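You operate a simulated robot arm through the tools that you are given. There is no shell and no other tool. Be economical: measure what you need, move in short steps, check, and stop when the job is done.

You are at the controls of a simulated robot arm. One attempt, no reset.

Task
Move the steel strip to the 40 mark and clamp it again.
Fine: loosen both star knobs first; tighten both until their rings show green.
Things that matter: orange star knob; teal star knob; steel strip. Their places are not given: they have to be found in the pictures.

Only the result counts: the job must be done as asked and must still hold three seconds after the hand-in. Knocking over, shifting, dropping, spilling or breaking anything else fails it.

Robot
A 6-joint arm with a two-finger parallel gripper, fixed in place. Base frame: the origin is at the foot of the arm, x ahead of it, y to its left, z up; the work surface is at about z = 0.812. Units: m, rad, N and s.
With the tool pointing down near the work surface it reaches from about 0.24 to 0.64 m from the base axis. Its first joint turns from -1.152 to 1.152 rad. Payload 2.7 kg.
Tool frame: the origin (TCP) lies between the finger pads and is the grasp point; the fingertips stand 0.023 m ahead of it; z points along the fingers, y is the line along which they close. Largest opening 0.094 m; finger width 0.038, thickness 0.01; the body of the gripper, 0.054 by 0.096 m, starts 0.039 m behind the TCP.
Orientation is told as [roll, pitch, yaw] about the base's x, y, z axes, in that order, counted from this pose: with the fingers straight down and closing along the base's y, the tool's x points along the base's -x, its y along +y and its z along -z.

Tools
- The arm moves only by the tool play_rows. Its argument "series" is a list of rows, each an object (a shift or turn left out is 0, a gripper value left out holds the last) with "dp": the shift along the tool's x, y, z in mm, a list of three; "angular": the turn, a rotation vector about the tool's x, y, z in degrees, a list of three. In form: [{"dp": [tx, ty, tz], "angular": [wx, wy, wz]}, ...]. A call has 1 to 10 rows; each row shifts and turns the commanded pose from where the row before left it, along the tool's axes as they then stand. "grip" is the finger opening in mm, from 0 to 94, set as the call begins (left out, the last holds). Each row takes 0.2 s and may step no farther than 0.05 m and 0.15 rad from the row before; otherwise, or with a gripper value out of range, the whole call is refused. A pose out of reach is approached as far as the arm can. The call stops where the force on the tool passes 50 N (or 10 N more than at its start, if that is more) or the arm is blocked; 0.2 s more then pass. The fingers move at their own pace (about 0.045 m/s each) and stop on an object; they squeeze with about 35 N. The grip force told is the motor's: it shows also when the fingers shut on nothing. Time passes only in rows, and 0.2 s behind the last, so rows that do not move let the fingers close. It gives the time, the measured TCP pose, the force on the tool (base axes), the opening and the grip force at its end, in the units of the frame above (readings bear some noise).
- Cameras (640 x 400 px; columns grow to the right, rows downward): "scene" is fixed at [0.0694, -0.4307, 1.4113]; the picture's right is [0.85, -0.53, 0.00], its down [-0.27, -0.43, -0.86] and it looks along [0.46, 0.73, -0.50] (base axes); focal length 353 px, centre (320, 200). "wrist" rides on the gripper at [-0.039, 0, -0.044] in the tool frame; the picture's right is [0.00, -1.00, 0.00], its down [0.97, 0.00, -0.24] and it looks along [0.24, 0.00, 0.97] (tool axes); focal length 218 px, centre (320, 200).
- snapshot(camera): a new picture of that camera. No time passes.
- point_at(camera, pixels): for up to 12 pixels [column, row] of the newest picture of that camera ("zoom" is the newest enlarged one), the place [x, y, z] in the base frame of the surface seen there, good to about 0.002 m, but the place of the scene camera against the robot may be out by one fixed shift of up to 0.012 m in any direction. No time passes.
- inspect(camera, box): a new picture of the part [left, top, right, bottom] of that camera's present view, enlarged. No time passes.
- job_done(): hands the job in; it is judged then, once.

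Work in short steps. Measure before you move; look again where a grasp or a placing could have gone wrong, and mend it. You have 80 turns and 38 pictures in all, those below and enlarged ones among them. Open the gripper and draw the arm clear of the work before you hand the job in, unless the task says otherwise; then end with one line.

The tools are called after "Request:" as name(argument=value, ...) on one line, values as JSON. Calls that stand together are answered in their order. play_rows: Moves the arm, as the interface text tells. Its arguments: {"type":"object","properties":{"series":{"type":"array","items":{"type":"object","properties":{"dp":{"type":"array","items":{"type":"number"}},"angular":{"type":"array","items":{"type":"number"}}}}},"grip":{"type":"number"}},"required":["series"]} The other tools are called the same way: snapshot (camera) takes a picture; point_at (camera, pixels) gives the place of the surface under pixels of a picture; inspect (camera, box) takes an enlarged picture of a part of a camera's view; job_done () hands the job in.

At the start:

```text
clock: 0.0
position: [0.4661, 0.0267, 1.1592]
ee_rot: [0.001, -0.001, -0.002]
wrist_force: [1.2, -0.2, 0.2]
opening: 0.094
grasp_force: 0.0
```

scene: 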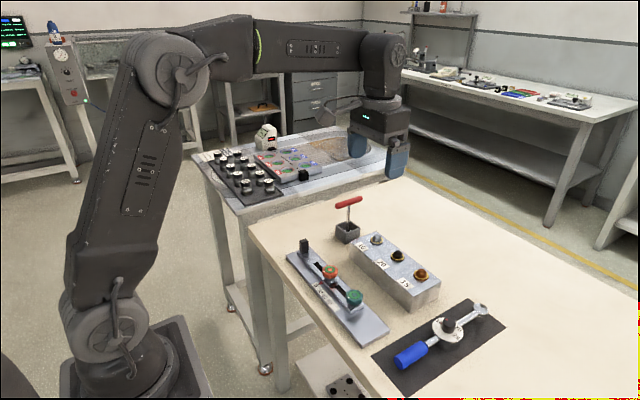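
wrist: 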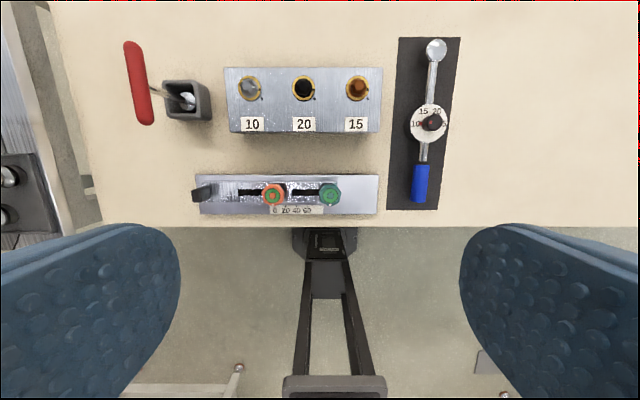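

The fixture with two knobs sits around wrist pixel (290,195). I'll enlarge it in both cameras.

Request:
inspect(camera="wrist", box=[180, 160, 400, 230])

Request:
inspect(camera="scene", box=[270, 220, 410, 360])

```text
2.91 times, centred on (290, 195) of wrist
```

zoom: 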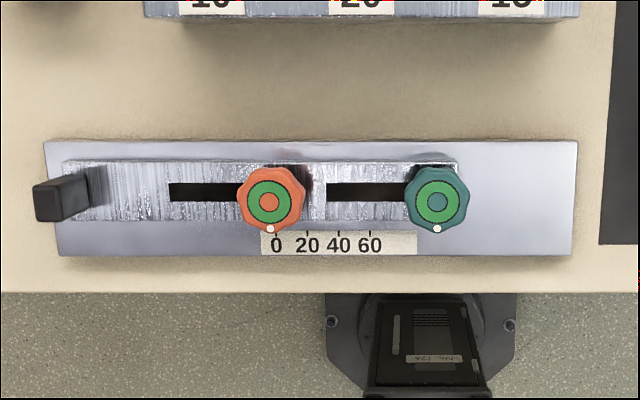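

```text
2.86 times, centred on (340, 290) of scene
```

zoom: 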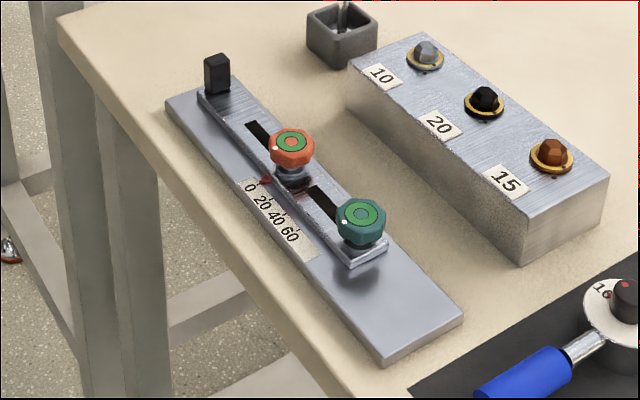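

The red pointer is at 0, and the handle block is at wrist (201,194). I'll measure the knobs, handle, scale and plate in the wrist picture.

Request:
point_at(camera="wrist", pixels=[[273, 195], [330, 195], [197, 193], [206, 191], [275, 207], [307, 207], [360, 205], [245, 182], [222, 205], [225, 185], [330, 180], [290, 220]])

Request:
point_at(camera="zoom", pixels=[[292, 142], [361, 213], [216, 58], [216, 80], [265, 181], [248, 187], [290, 237], [400, 325], [225, 100], [262, 135], [320, 195], [290, 183]])

```text
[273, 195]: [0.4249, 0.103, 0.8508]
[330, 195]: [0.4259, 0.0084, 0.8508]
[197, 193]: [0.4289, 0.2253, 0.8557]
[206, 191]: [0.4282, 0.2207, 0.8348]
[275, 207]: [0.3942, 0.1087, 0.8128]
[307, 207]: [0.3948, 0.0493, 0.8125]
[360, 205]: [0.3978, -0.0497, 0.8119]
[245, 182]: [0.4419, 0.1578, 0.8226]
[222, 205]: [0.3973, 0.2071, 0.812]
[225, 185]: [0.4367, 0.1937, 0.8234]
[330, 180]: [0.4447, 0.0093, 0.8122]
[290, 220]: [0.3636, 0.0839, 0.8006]
```

```text
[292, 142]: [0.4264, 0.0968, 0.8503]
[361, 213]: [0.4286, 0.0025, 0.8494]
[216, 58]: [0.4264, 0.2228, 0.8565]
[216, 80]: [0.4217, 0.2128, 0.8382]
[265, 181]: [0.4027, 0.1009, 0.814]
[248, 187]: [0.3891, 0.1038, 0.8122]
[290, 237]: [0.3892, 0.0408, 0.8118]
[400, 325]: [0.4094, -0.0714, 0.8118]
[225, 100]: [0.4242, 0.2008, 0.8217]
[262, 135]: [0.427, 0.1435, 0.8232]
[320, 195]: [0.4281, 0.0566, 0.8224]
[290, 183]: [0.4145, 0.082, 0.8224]
```

Orange knob is at (0.425, 0.103, top 0.851) and teal at (0.426, 0.008). Both rings are green, so both are tight. I'll move above the orange knob, narrow the fingers to 64 mm and look.

Request:
play_rows(series=[{"dp": [10, 20, 45]}, {"dp": [10, 20, 45]}, {"dp": [11, 20, 45]}, {"dp": [10, 16, 40]}, {"dp": [0, 0, 40]}, {}], grip=64)

Request:
snapshot(camera="wrist")

```text
refused: row 1 steps farther than a row can; nothing moved
```

```text
33 pictures are left
```

wrist: 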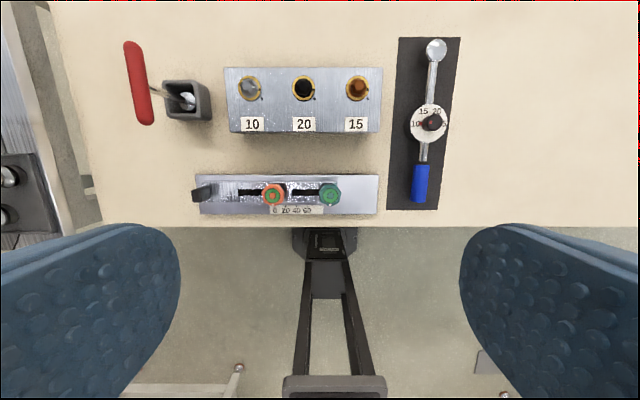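

The first row was just over the step limit, so I'll repeat with smaller steps.

Request:
play_rows(series=[{"dp": [8, 15, 40]}, {"dp": [8, 15, 40]}, {"dp": [8, 15, 40]}, {"dp": [8, 15, 40]}, {"dp": [9, 16, 40]}, {"dp": [0, 0, 30]}, {}], grip=64)

Request:
snapshot(camera="wrist")

```text
clock: 1.6
position: [0.4256, 0.1047, 0.9292]
ee_rot: [0.001, 0.001, 0.0]
wrist_force: [0.7, -0.1, 0.6]
opening: 0.0638
grasp_force: 0.1
```

```text
32 pictures are left
```

wrist: 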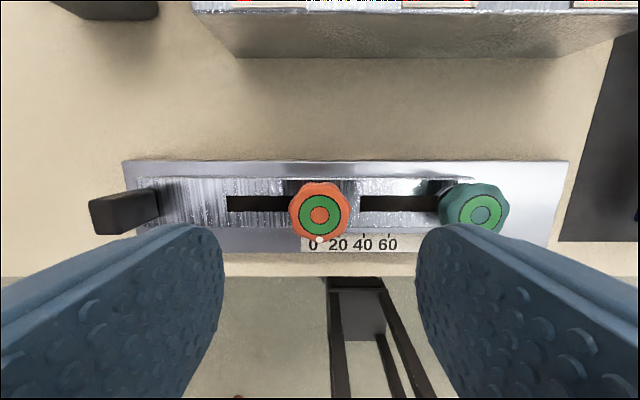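

The knob appears at (319,213). I'll measure it closely, along with the block front edge and the pointer area.

Request:
point_at(camera="wrist", pixels=[[319, 214], [293, 214], [346, 214], [319, 190], [318, 238], [481, 212], [400, 10], [400, 50], [363, 236], [313, 234], [100, 215], [140, 210]])

```text
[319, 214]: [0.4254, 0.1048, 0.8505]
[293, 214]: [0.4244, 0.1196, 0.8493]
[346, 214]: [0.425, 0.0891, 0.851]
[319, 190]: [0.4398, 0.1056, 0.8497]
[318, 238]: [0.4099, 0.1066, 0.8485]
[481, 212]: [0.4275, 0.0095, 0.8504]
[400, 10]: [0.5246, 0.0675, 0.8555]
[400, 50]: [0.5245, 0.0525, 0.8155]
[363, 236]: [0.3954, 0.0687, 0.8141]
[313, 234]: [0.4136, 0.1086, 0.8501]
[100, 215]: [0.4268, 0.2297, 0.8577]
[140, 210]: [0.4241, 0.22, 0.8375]
```

The TCP is centred over the orange knob and the block starts at x=0.524, well clear. I'll pre-turn 42.5° clockwise, descend to z≈0.851 and close.

Request:
play_rows(series=[{"angular": [0, 0, 8.5], "dp": [0, 0, 16]}, {"angular": [0, 0, 8.5], "dp": [0, 0, 16]}, {"angular": [0, 0, 8.5], "dp": [0, 0, 16]}, {"angular": [0, 0, 8.5], "dp": [0, 0, 16]}, {"angular": [0, 0, 8.5], "dp": [0, 0, 14]}, {}])

Request:
play_rows(series=[{}, {}, {}], grip=20)

```text
clock: 3.0
position: [0.4261, 0.1039, 0.8505]
ee_rot: [0.0, 0.0, -0.742]
wrist_force: [-0.4, 0.1, 0.2]
opening: 0.0641
grasp_force: 0.1
```

```text
clock: 3.8
position: [0.4265, 0.1028, 0.8507]
ee_rot: [0.0, 0.001, -0.744]
wrist_force: [-2.2, -3.9, 1.4]
opening: 0.0366
grasp_force: 44.9
```

The knob is gripped (36.6 mm, 45 N). I'll turn it counter-clockwise by 51° and check.

Request:
play_rows(series=[{"angular": [0, 0, -8.5]}, {"angular": [0, 0, -8.5]}, {"angular": [0, 0, -8.5]}, {"angular": [0, 0, -8.5]}, {"angular": [0, 0, -8.5]}, {"angular": [0, 0, -8.5]}, {}])

Request:
snapshot(camera="wrist")

Request:
inspect(camera="scene", box=[270, 220, 410, 360])

```text
clock: 5.4
position: [0.4264, 0.1044, 0.8523]
ee_rot: [0.002, -0.009, 0.154]
wrist_force: [7.6, 34.8, 7.8]
opening: 0.0367
grasp_force: 44.7
```

```text
31 pictures are left
```

wrist: 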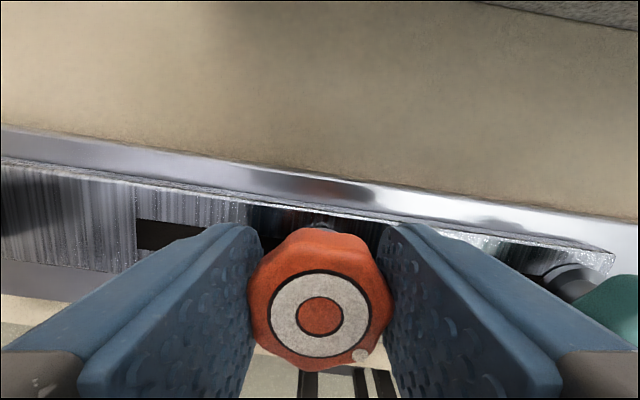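

```text
2.86 times, centred on (340, 290) of scene
```

zoom: 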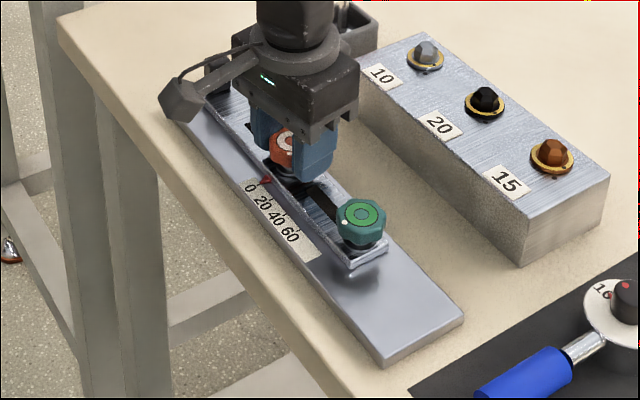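

The ring went from green to white, so it is loosened. The 35 N side force suggests an end stop or slight off-centre, so I'll open and see.

Request:
play_rows(series=[{}, {}], grip=64)

Request:
play_rows(series=[{"dp": [0, 0, -40]}, {"dp": [0, 0, -38], "angular": [0, 0, 8.5]}, {}])

Request:
snapshot(camera="wrist")

```text
clock: 6.0
position: [0.4246, 0.1014, 0.8502]
ee_rot: [-0.002, 0.002, 0.146]
wrist_force: [-0.3, 0.7, -0.4]
opening: 0.0639
grasp_force: 0.1
```

```text
clock: 6.8
position: [0.4245, 0.1019, 0.9308]
ee_rot: [-0.002, 0.0, -0.003]
wrist_force: [-0.6, -0.3, -0.1]
opening: 0.064
grasp_force: 0.1
```

```text
29 pictures are left
```

wrist: 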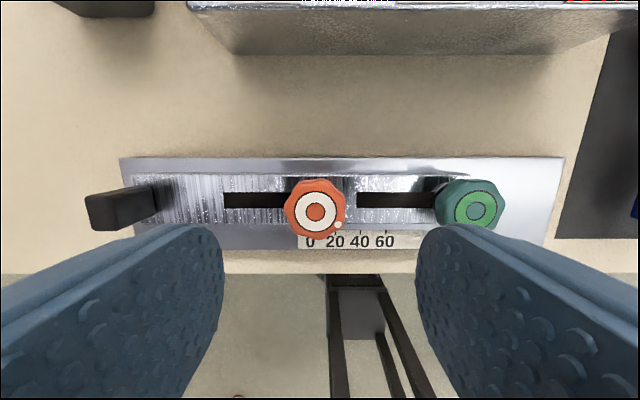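

Orange is white now, and the side force was just a 2–3 mm centring offset. Next I move over teal (about y=0.0095) and remeasure.

Request:
play_rows(series=[{"dp": [0, -31, 0]}, {"dp": [0, -31, 0]}, {"dp": [-1, -30, 0]}, {}, {}])

Request:
snapshot(camera="wrist")

Request:
point_at(camera="wrist", pixels=[[319, 214], [300, 214], [338, 214], [319, 195], [319, 232]])

```text
clock: 8.0
position: [0.4249, 0.0099, 0.9288]
ee_rot: [0.0, 0.0, 0.0]
wrist_force: [0.3, 0.3, -0.2]
opening: 0.0643
grasp_force: 0.1
```

```text
28 pictures are left
```

wrist: 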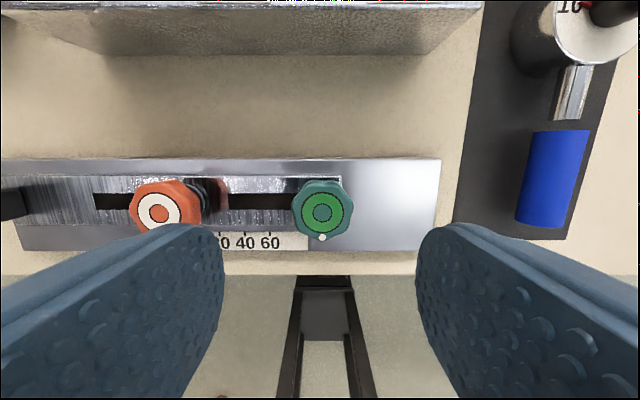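

```text
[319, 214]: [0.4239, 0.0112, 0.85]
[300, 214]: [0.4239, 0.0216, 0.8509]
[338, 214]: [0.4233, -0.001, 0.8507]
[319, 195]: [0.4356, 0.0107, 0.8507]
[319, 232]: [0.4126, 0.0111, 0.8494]
```

The teal ring centre is at (323,213), so I shift −1.8 mm in y, pre-turn and descend.

Request:
play_rows(series=[{"dp": [0, -1.8, 0]}, {"angular": [0, 0, 8.5], "dp": [0, 0, 16]}, {"angular": [0, 0, 8.5], "dp": [0, 0, 16]}, {"angular": [0, 0, 8.5], "dp": [0, 0, 16]}, {"angular": [0, 0, 8.5], "dp": [0, 0, 16]}, {"angular": [0, 0, 8.5], "dp": [0, 0, 14.5]}, {}])

Request:
play_rows(series=[{}, {}, {}], grip=20)

Request:
play_rows(series=[{"angular": [0, 0, -8.5]}, {"angular": [0, 0, -8.5]}, {"angular": [0, 0, -8.5]}, {"angular": [0, 0, -8.5]}, {"angular": [0, 0, -8.5]}, {"angular": [0, 0, -8.5]}, {}])

Request:
snapshot(camera="wrist")

```text
clock: 9.6
position: [0.4247, 0.009, 0.8515]
ee_rot: [0.001, -0.001, -0.744]
wrist_force: [-0.6, 0.0, -0.8]
opening: 0.0639
grasp_force: 0.1
```

```text
clock: 10.4
position: [0.4252, 0.0108, 0.849]
ee_rot: [0.0, 0.0, -0.745]
wrist_force: [-1.4, -2.7, 0.1]
opening: 0.0369
grasp_force: 45.0
```

```text
clock: 12.0
position: [0.4247, 0.0086, 0.8515]
ee_rot: [-0.001, 0.002, 0.15]
wrist_force: [-19.6, 12.2, 20.0]
opening: 0.0368
grasp_force: 44.6
```

```text
27 pictures are left
```

wrist: 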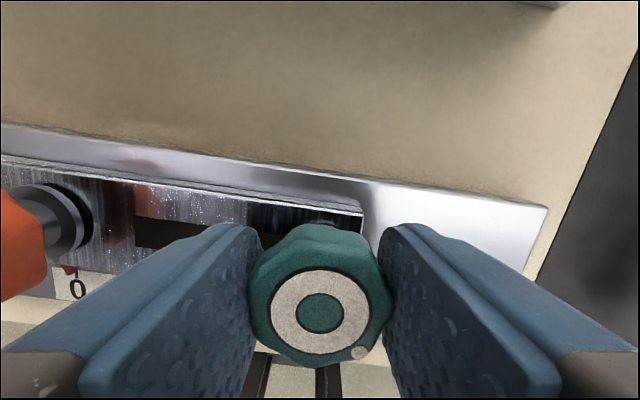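

Teal is white too. I'll release, rise and go over the handle at about (0.427, 0.22).

Request:
play_rows(series=[{}, {}, {"dp": [0, 0, -40]}, {"dp": [0, 0, -39], "angular": [0, 0, 8.5]}], grip=64)

Request:
play_rows(series=[{"dp": [0, 43, 0]}, {"dp": [0, 43, 0]}, {"dp": [0, 43, 0]}, {"dp": [0, 43, 0]}, {"dp": [0, 40, 0]}, {}, {}])

Request:
snapshot(camera="wrist")

Request:
inspect(camera="scene", box=[270, 220, 410, 360])

```text
clock: 13.0
position: [0.4239, 0.0112, 0.9287]
ee_rot: [-0.001, 0.001, -0.003]
wrist_force: [0.2, 0.3, -0.1]
opening: 0.0641
grasp_force: 0.0
```

```text
clock: 14.6
position: [0.4237, 0.224, 0.9275]
ee_rot: [-0.001, 0.0, -0.003]
wrist_force: [0.4, 0.4, -0.3]
opening: 0.0641
grasp_force: 0.1
```

```text
26 pictures are left
```

wrist: 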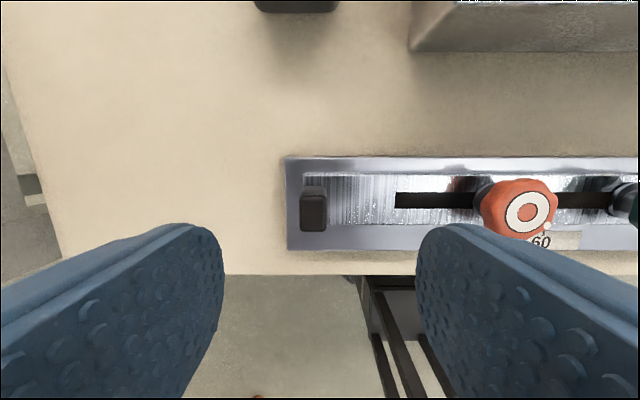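

```text
2.86 times, centred on (340, 290) of scene
```

zoom: 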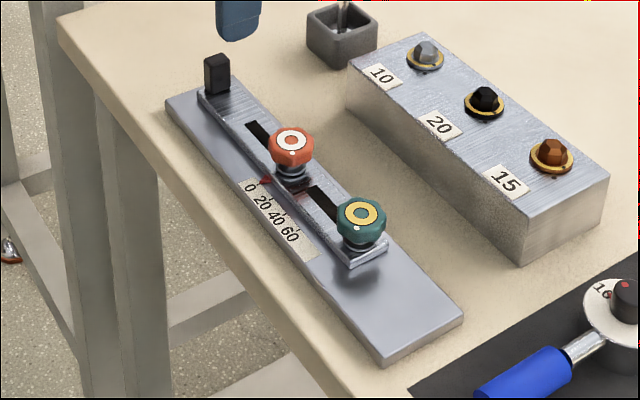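

The scene shows teal's ring as yellow, so it isn't fully loose. I'll go back and turn it further.

Request:
play_rows(series=[{"dp": [0, -43, 0]}, {"dp": [0, -43, 0]}, {"dp": [0, -43, 0]}, {"dp": [0, -43, 0]}, {"dp": [0, -40, 0]}, {}])

Request:
snapshot(camera="wrist")

```text
clock: 16.0
position: [0.4254, 0.008, 0.93]
ee_rot: [0.0, -0.001, 0.0]
wrist_force: [0.4, -0.2, 0.2]
opening: 0.0639
grasp_force: 0.1
```

```text
24 pictures are left
```

wrist: 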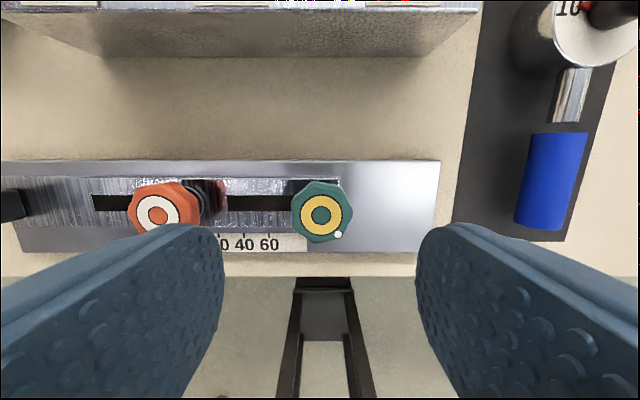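

Teal has turned only ~40° and is yellow. I'll regrip and turn another ~60°.

Request:
play_rows(series=[{"angular": [0, 0, 8.5], "dp": [0, 0, 16]}, {"angular": [0, 0, 8.5], "dp": [0, 0, 16]}, {"angular": [0, 0, 8.5], "dp": [0, 0, 16]}, {"angular": [0, 0, 8.5], "dp": [0, 0, 16]}, {"dp": [0, 0, 14.5]}, {}])

Request:
play_rows(series=[{}, {}, {}], grip=20)

Request:
play_rows(series=[{"angular": [0, 0, -8.5]}, {"angular": [0, 0, -8.5]}, {"angular": [0, 0, -8.5]}, {"angular": [0, 0, -8.5]}, {"angular": [0, 0, -8.5]}, {"angular": [0, 0, -8.5]}, {}])

Request:
play_rows(series=[{}, {}, {"dp": [0, 0, -40]}, {"dp": [0, 0, -39]}, {"angular": [0, 0, 8.5]}, {"angular": [0, 0, 8.5]}, {}], grip=64)

Request:
snapshot(camera="wrist")

```text
clock: 17.4
position: [0.4263, 0.0088, 0.8514]
ee_rot: [0.001, 0.0, -0.596]
wrist_force: [-0.4, -0.4, -1.5]
opening: 0.0639
grasp_force: 0.1
```

```text
clock: 18.2
position: [0.4264, 0.0083, 0.8507]
ee_rot: [0.0, 0.0, -0.594]
wrist_force: [0.8, 0.7, -2.5]
opening: 0.0373
grasp_force: 45.6
```

```text
clock: 19.8
position: [0.4266, 0.009, 0.8544]
ee_rot: [-0.003, -0.006, 0.299]
wrist_force: [1.9, 11.2, 33.7]
opening: 0.037
grasp_force: 45.2
```

```text
clock: 21.4
position: [0.4241, 0.0081, 0.9306]
ee_rot: [0.0, 0.0, -0.002]
wrist_force: [0.1, -0.6, -0.8]
opening: 0.0641
grasp_force: 0.1
```

```text
23 pictures are left
```

wrist: 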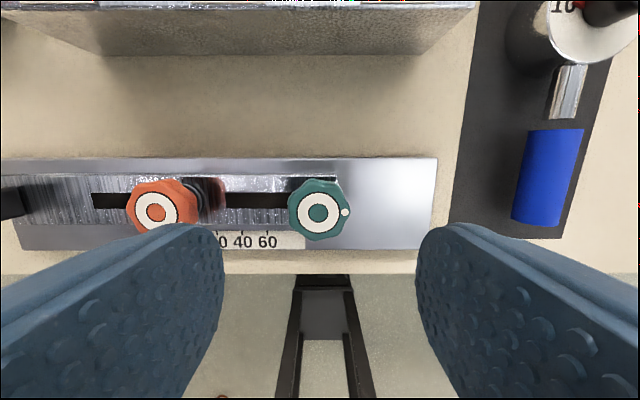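

Teal is now white, having turned ~90° in total. Next I go back to the handle.

Request:
play_rows(series=[{"dp": [0, 43, 0]}, {"dp": [0, 43, 0]}, {"dp": [0, 43, 0]}, {"dp": [0, 43, 0]}, {"dp": [0, 40, 0]}, {}, {}])

Request:
inspect(camera="wrist", box=[270, 140, 590, 260])

Request:
point_at(camera="wrist", pixels=[[303, 213], [324, 213], [313, 200], [313, 228], [313, 188], [340, 200], [290, 230], [270, 230]])

```text
clock: 23.0
position: [0.4263, 0.2226, 0.9281]
ee_rot: [0.001, 0.0, 0.0]
wrist_force: [-0.1, -0.4, 0.0]
opening: 0.064
grasp_force: 0.1
```

```text
2.00 times, centred on (430, 200) of wrist
```

zoom: 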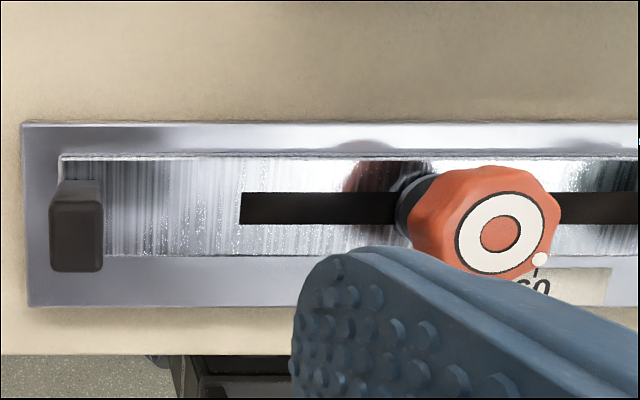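

```text
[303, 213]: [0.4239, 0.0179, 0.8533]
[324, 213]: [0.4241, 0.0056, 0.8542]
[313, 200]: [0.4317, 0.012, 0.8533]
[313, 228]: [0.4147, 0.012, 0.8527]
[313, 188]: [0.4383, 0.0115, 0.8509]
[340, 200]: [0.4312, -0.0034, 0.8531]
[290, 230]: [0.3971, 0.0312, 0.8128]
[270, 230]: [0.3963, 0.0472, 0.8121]
```

Those points came from the older snapshot, so I'll measure in the new zoom instead. The handle's top face spans about (50–103, 203–270).

Request:
point_at(camera="zoom", pixels=[[55, 235], [98, 235], [77, 208], [77, 265], [77, 190], [150, 205], [35, 280], [10, 300], [500, 230]])

```text
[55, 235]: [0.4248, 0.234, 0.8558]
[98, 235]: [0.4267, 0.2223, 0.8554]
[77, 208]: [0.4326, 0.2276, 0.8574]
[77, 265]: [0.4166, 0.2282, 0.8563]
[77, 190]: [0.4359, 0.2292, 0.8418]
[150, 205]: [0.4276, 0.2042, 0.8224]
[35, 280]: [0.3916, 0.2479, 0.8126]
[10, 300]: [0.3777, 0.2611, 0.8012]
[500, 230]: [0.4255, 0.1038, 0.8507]
```

The handle is 14 mm thick in y, centred at (0.425, 0.228) with its top at 0.857. I'll shift +6 mm in y, descend and grip it.

Request:
play_rows(series=[{"dp": [0, 6, 30]}, {"dp": [0, 0, 30]}, {"dp": [0, 0, 16]}, {}], grip=50)

Request:
play_rows(series=[{}, {}, {}, {}], grip=8)

```text
clock: 24.0
position: [0.4263, 0.2264, 0.8533]
ee_rot: [0.001, 0.001, 0.001]
wrist_force: [0.4, 0.6, 0.3]
opening: 0.0499
grasp_force: 0.1
```

```text
clock: 25.0
position: [0.4269, 0.2259, 0.854]
ee_rot: [-0.002, 0.001, -0.001]
wrist_force: [-0.1, 0.3, -2.0]
opening: 0.0158
grasp_force: 44.8
```

Handle gripped (15.8 mm). I'll push −y by 38 mm in short steps, then read the pointer.

Request:
play_rows(series=[{"dp": [0, -6, 0]}, {"dp": [0, -8, 0]}, {"dp": [0, -8, 0]}, {"dp": [0, -8, 0]}, {"dp": [0, -8, 0]}, {}])

Request:
inspect(camera="scene", box=[300, 250, 370, 310])

```text
clock: 26.4
position: [0.425, 0.1884, 0.8536]
ee_rot: [0.0, 0.0, -0.002]
wrist_force: [8.4, 0.9, -21.1]
opening: 0.0155
grasp_force: 44.9
```

```text
6.67 times, centred on (335, 280) of scene
```

zoom: 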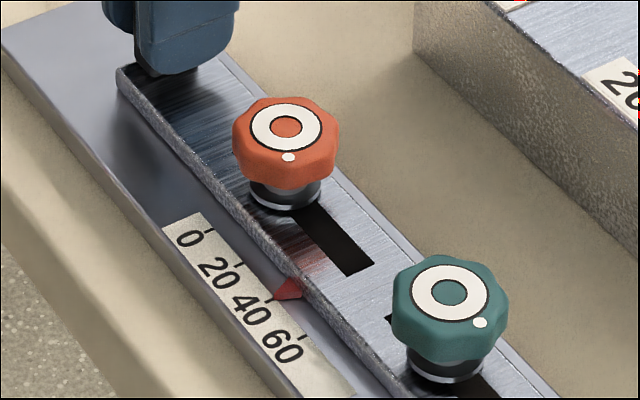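

The strip slid and the red pointer tip is at zoom (275,299), near the 40 tick at (270,300). I'll measure the ticks and tip.

Request:
point_at(camera="zoom", pixels=[[210, 229], [241, 264], [271, 299], [303, 336], [276, 298], [290, 288], [300, 297], [286, 282]])

Request:
inspect(camera="scene", box=[320, 280, 352, 300])

```text
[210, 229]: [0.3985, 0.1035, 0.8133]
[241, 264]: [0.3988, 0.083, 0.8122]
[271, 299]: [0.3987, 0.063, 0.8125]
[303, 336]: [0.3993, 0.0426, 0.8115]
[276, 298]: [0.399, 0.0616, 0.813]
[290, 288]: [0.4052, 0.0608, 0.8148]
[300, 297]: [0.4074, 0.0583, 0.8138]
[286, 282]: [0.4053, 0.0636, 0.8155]
```

```text
16.00 times, centred on (336, 290) of scene
```

zoom: 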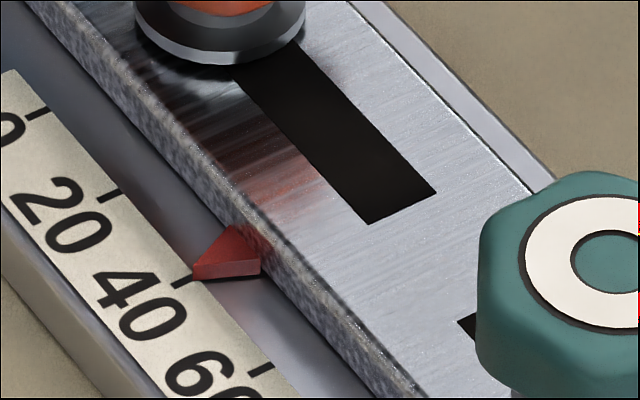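

The pointer is within about 0.5–1 mm of 40. I'll release, rise and view the scale from above with the wrist camera for a parallax-free check.

Request:
play_rows(series=[{}, {}, {"dp": [0, 0, -35]}, {"dp": [0, 0, -35]}, {"dp": [0, -40, 0]}, {"dp": [0, -45, 0]}, {"dp": [20, -40, 0]}, {"dp": [20, 0, 0]}, {}, {}], grip=50)

Request:
snapshot(camera="wrist")

```text
clock: 28.6
position: [0.387, 0.0608, 0.92]
ee_rot: [0.0, 0.001, 0.001]
wrist_force: [-0.4, 0.4, 0.6]
opening: 0.0503
grasp_force: 0.1
```

```text
19 pictures are left
```

wrist: 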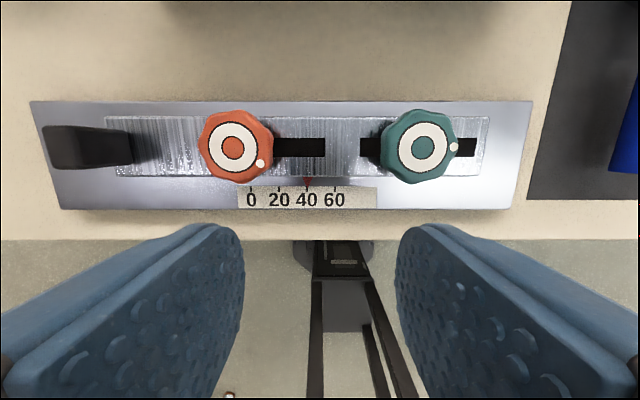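

Request:
inspect(camera="wrist", box=[272, 168, 352, 218])

```text
8.00 times, centred on (312, 193) of wrist
```

zoom: 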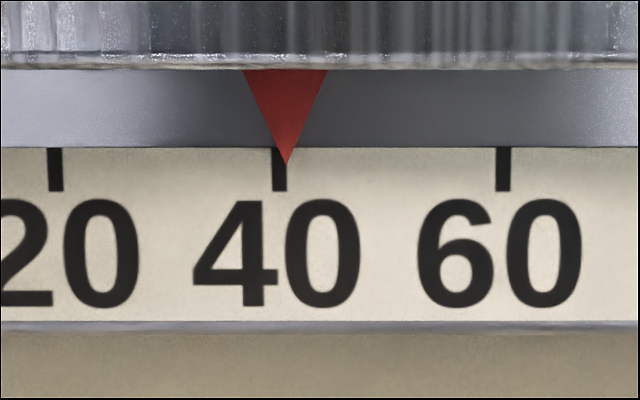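

Tip at 286 versus the 40 tick at 279 with 224 px per 20 mm gives 40.6, which is good. Next I move over orange, pre-turn counter-clockwise and check centring.

Request:
play_rows(series=[{"dp": [-20, 22, 0]}, {"dp": [-19, 21.5, 0]}, {}, {}], grip=64)

Request:
snapshot(camera="wrist")

```text
clock: 29.6
position: [0.4285, 0.1076, 0.9207]
ee_rot: [0.001, 0.0, 0.0]
wrist_force: [-0.7, -0.6, -0.1]
opening: 0.0641
grasp_force: 0.1
```

```text
17 pictures are left
```

wrist: 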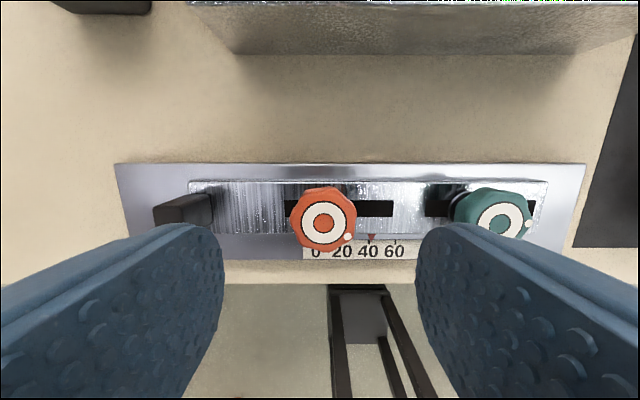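

Ring centre is (324,222) against an expected (320,219), so I shift tool x +1.6 and y −2.2 mm. Then I pre-turn −42.5°, descend and grip.

Request:
play_rows(series=[{"dp": [1.6, -2.2, 0]}, {"angular": [0, 0, -8.5], "dp": [0, 0, 14]}, {"angular": [0, 0, -8.5], "dp": [0, 0, 14]}, {"angular": [0, 0, -8.5], "dp": [0, 0, 14]}, {"angular": [0, 0, -8.5], "dp": [0, 0, 14]}, {"angular": [0, 0, -8.5], "dp": [0, 0, 14]}, {}])

Request:
play_rows(series=[{}, {}, {}], grip=20)

Request:
play_rows(series=[{"angular": [0, 0, 8.5]}, {"angular": [0, 0, 8.5]}, {"angular": [0, 0, 8.5]}, {"angular": [0, 0, 8.5]}, {"angular": [0, 0, 8.5], "dp": [0, 0, 1]}, {"angular": [0, 0, 8.5]}, {"angular": [0, 0, 8.5]}, {}])

Request:
snapshot(camera="wrist")

```text
clock: 31.2
position: [0.4238, 0.1044, 0.8551]
ee_rot: [-0.001, -0.002, 0.745]
wrist_force: [-0.1, -0.5, 0.3]
opening: 0.0642
grasp_force: 0.1
```

```text
clock: 32.0
position: [0.4235, 0.1043, 0.855]
ee_rot: [0.001, -0.001, 0.741]
wrist_force: [4.8, -5.3, -2.1]
opening: 0.0371
grasp_force: 45.3
```

```text
clock: 33.8
position: [0.4225, 0.1056, 0.8534]
ee_rot: [0.002, -0.003, -0.299]
wrist_force: [2.0, 10.0, 8.3]
opening: 0.0368
grasp_force: 45.4
```

```text
16 pictures are left
```

wrist: 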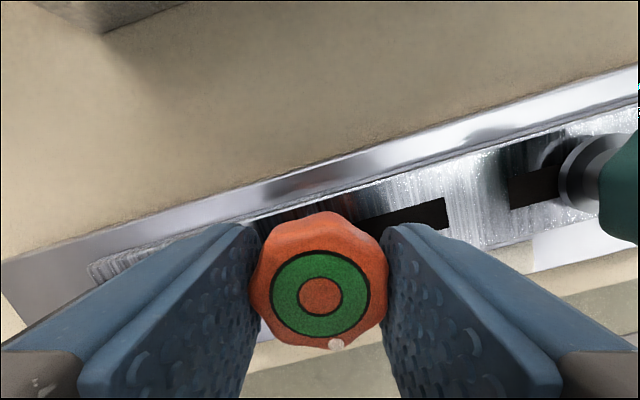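

The ring is green. I'll add one small step for margin against spring-back, then release, lift and check.

Request:
play_rows(series=[{"angular": [0, 0, 8]}, {}])

Request:
play_rows(series=[{}, {}, {"dp": [0, 0, -35]}, {"dp": [0, 0, -35]}, {"angular": [0, 0, -8.5]}, {"angular": [0, 0, -8.5]}, {"angular": [0, 0, -8]}, {}, {}], grip=64)

Request:
snapshot(camera="wrist")

```text
clock: 34.4
position: [0.4228, 0.1053, 0.8534]
ee_rot: [0.003, -0.003, -0.438]
wrist_force: [6.2, 18.3, 6.0]
opening: 0.0368
grasp_force: 45.5
```

```text
clock: 36.4
position: [0.4233, 0.1036, 0.9235]
ee_rot: [-0.001, 0.0, 0.0]
wrist_force: [0.2, 0.0, 0.5]
opening: 0.0642
grasp_force: 0.0
```

```text
15 pictures are left
```

wrist: 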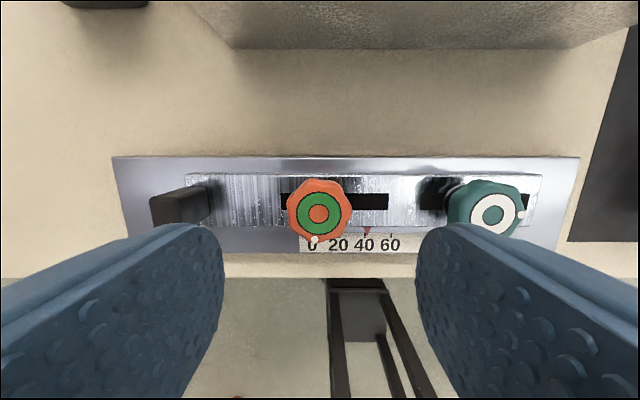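

Orange stays green after release. I move to teal (−94 mm in y, tool x −2.5) and check centring.

Request:
play_rows(series=[{"dp": [-2.5, -31, 0]}, {"dp": [0, -32, 0]}, {"dp": [0, -31, 0]}, {}, {}])

Request:
snapshot(camera="wrist")

```text
clock: 37.6
position: [0.426, 0.0107, 0.9216]
ee_rot: [0.0, 0.001, 0.0]
wrist_force: [0.1, -0.3, -0.3]
opening: 0.0639
grasp_force: 0.1
```

```text
14 pictures are left
```

wrist: 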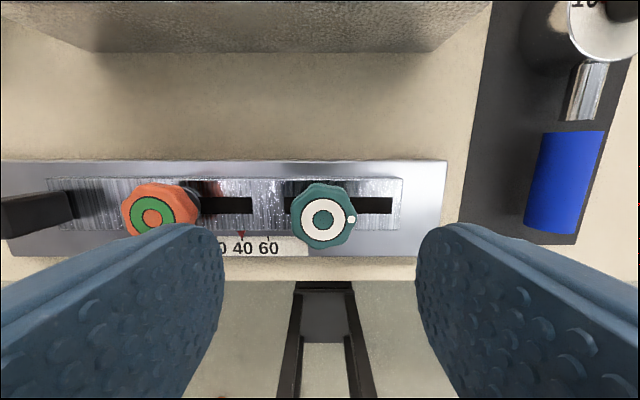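

Ring centre is (324,219), so I shift −2 mm in y, pre-turn −51°, descend, grip and turn clockwise in stages.

Request:
play_rows(series=[{"dp": [0, -2, 0]}, {"angular": [0, 0, -8.5], "dp": [0, 0, 14]}, {"angular": [0, 0, -8.5], "dp": [0, 0, 14]}, {"angular": [0, 0, -8.5], "dp": [0, 0, 14]}, {"angular": [0, 0, -8.5], "dp": [0, 0, 14]}, {"angular": [0, 0, -8.5], "dp": [0, 0, 13]}, {"angular": [0, 0, -8.5]}, {}])

Request:
play_rows(series=[{}, {}, {}], grip=20)

Request:
play_rows(series=[{"angular": [0, 0, 8.5]}, {"angular": [0, 0, 8.5]}, {"angular": [0, 0, 8.5], "dp": [0, 0, 1]}, {"angular": [0, 0, 8.5]}, {"angular": [0, 0, 8.5], "dp": [0, 0, 1]}, {"angular": [0, 0, 8.5]}, {"angular": [0, 0, 8.5], "dp": [0, 0, 0.5]}, {"angular": [0, 0, 8.5]}, {"angular": [0, 0, 8.5]}, {}])

Request:
snapshot(camera="wrist")

```text
clock: 39.4
position: [0.4251, 0.0081, 0.8533]
ee_rot: [0.0, 0.002, 0.893]
wrist_force: [0.8, 0.1, 0.9]
opening: 0.0638
grasp_force: 0.1
```

```text
clock: 40.2
position: [0.4252, 0.0091, 0.8524]
ee_rot: [0.002, 0.0, 0.891]
wrist_force: [-2.5, 2.8, 0.8]
opening: 0.0368
grasp_force: 45.4
```

```text
clock: 42.4
position: [0.4258, 0.0082, 0.8512]
ee_rot: [-0.002, 0.001, -0.45]
wrist_force: [-0.5, 6.5, -13.4]
opening: 0.0364
grasp_force: 44.8
```

```text
13 pictures are left
```

wrist: 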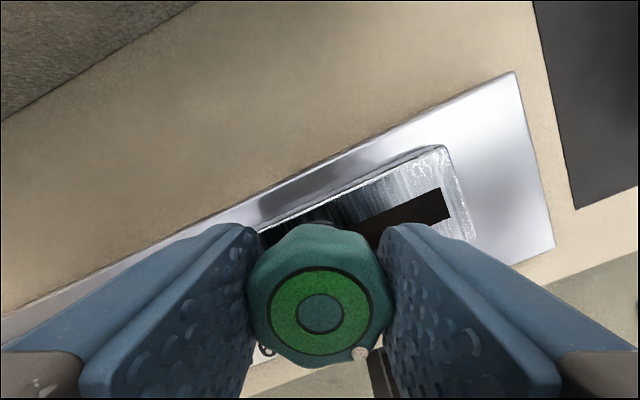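

Green, but about 19° short of its original angle. I'll add 16° for margin, then release, lift and move to view the scale.

Request:
play_rows(series=[{"angular": [0, 0, 8]}, {"angular": [0, 0, 8]}, {}])

Request:
play_rows(series=[{}, {}, {"dp": [0, 0, -35]}, {"dp": [0, 0, -33]}, {"angular": [0, 0, -8.5]}, {"angular": [0, 0, -8.5]}, {"angular": [0, 0, -8.5]}, {"angular": [0, 0, -8.5]}, {"angular": [0, 0, -7.5]}, {}], grip=64)

Request:
play_rows(series=[{"dp": [20, 25, 0]}, {"dp": [20, 25, 0]}, {}, {}])

Request:
snapshot(camera="wrist")

Request:
inspect(camera="wrist", box=[272, 168, 352, 218])

```text
clock: 43.2
position: [0.4255, 0.0084, 0.8509]
ee_rot: [0.0, 0.002, -0.727]
wrist_force: [-1.7, 3.3, -13.1]
opening: 0.0366
grasp_force: 44.7
```

```text
clock: 45.4
position: [0.4263, 0.0072, 0.9206]
ee_rot: [0.001, 0.0, 0.002]
wrist_force: [0.9, -0.5, 0.1]
opening: 0.0638
grasp_force: 0.0
```

```text
clock: 46.4
position: [0.3863, 0.0598, 0.9226]
ee_rot: [0.001, -0.001, -0.001]
wrist_force: [-0.2, -0.3, -0.1]
opening: 0.064
grasp_force: 0.0
```

```text
12 pictures are left
```

wrist: 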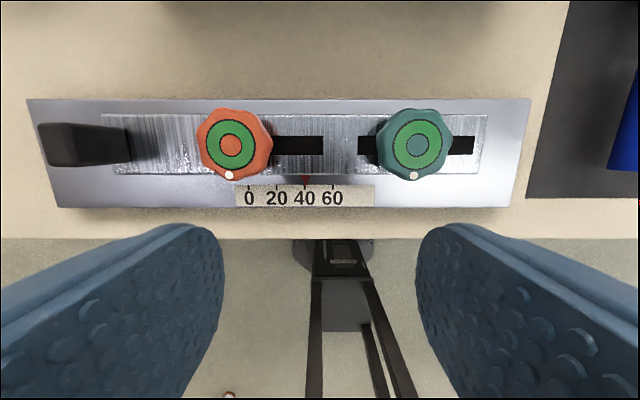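

```text
8.00 times, centred on (312, 193) of wrist
```

zoom: 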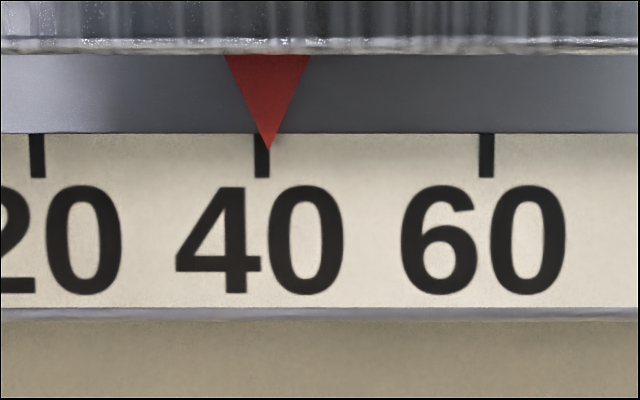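

Both rings are green and the pointer reads 40.6, unchanged by the clamping. I'll draw the arm clear and check once more.

Request:
play_rows(series=[{"dp": [0, 0, -45]}, {"dp": [0, 0, -45]}, {"dp": [0, 0, -45]}, {"dp": [0, 0, -45]}, {"dp": [0, 0, -40]}, {}, {}], grip=90)

Request:
snapshot(camera="scene")

```text
clock: 48.0
position: [0.3852, 0.0583, 1.1401]
ee_rot: [0.001, -0.001, -0.001]
wrist_force: [0.0, -0.1, 0.3]
opening: 0.0902
grasp_force: 0.1
```

```text
10 pictures are left
```

scene: 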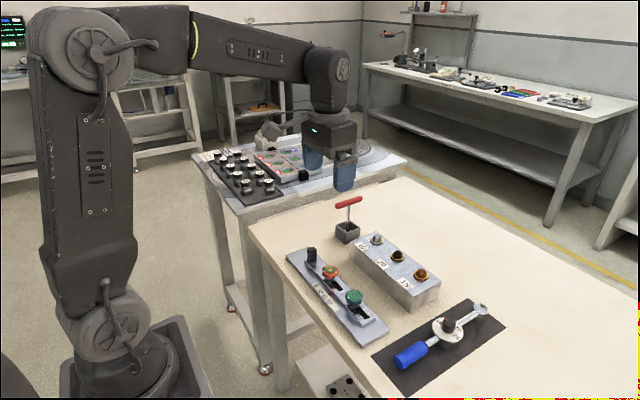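

The arm is clear, everything else is undisturbed and both rings are green, so I'm handing in.

Request:
job_done()

```text
The job is handed in.
```

I moved the steel strip to the 40 mark and clamped it again: the pointer reads about 40.6, both knob rings show green, and the arm is open and clear of the work.
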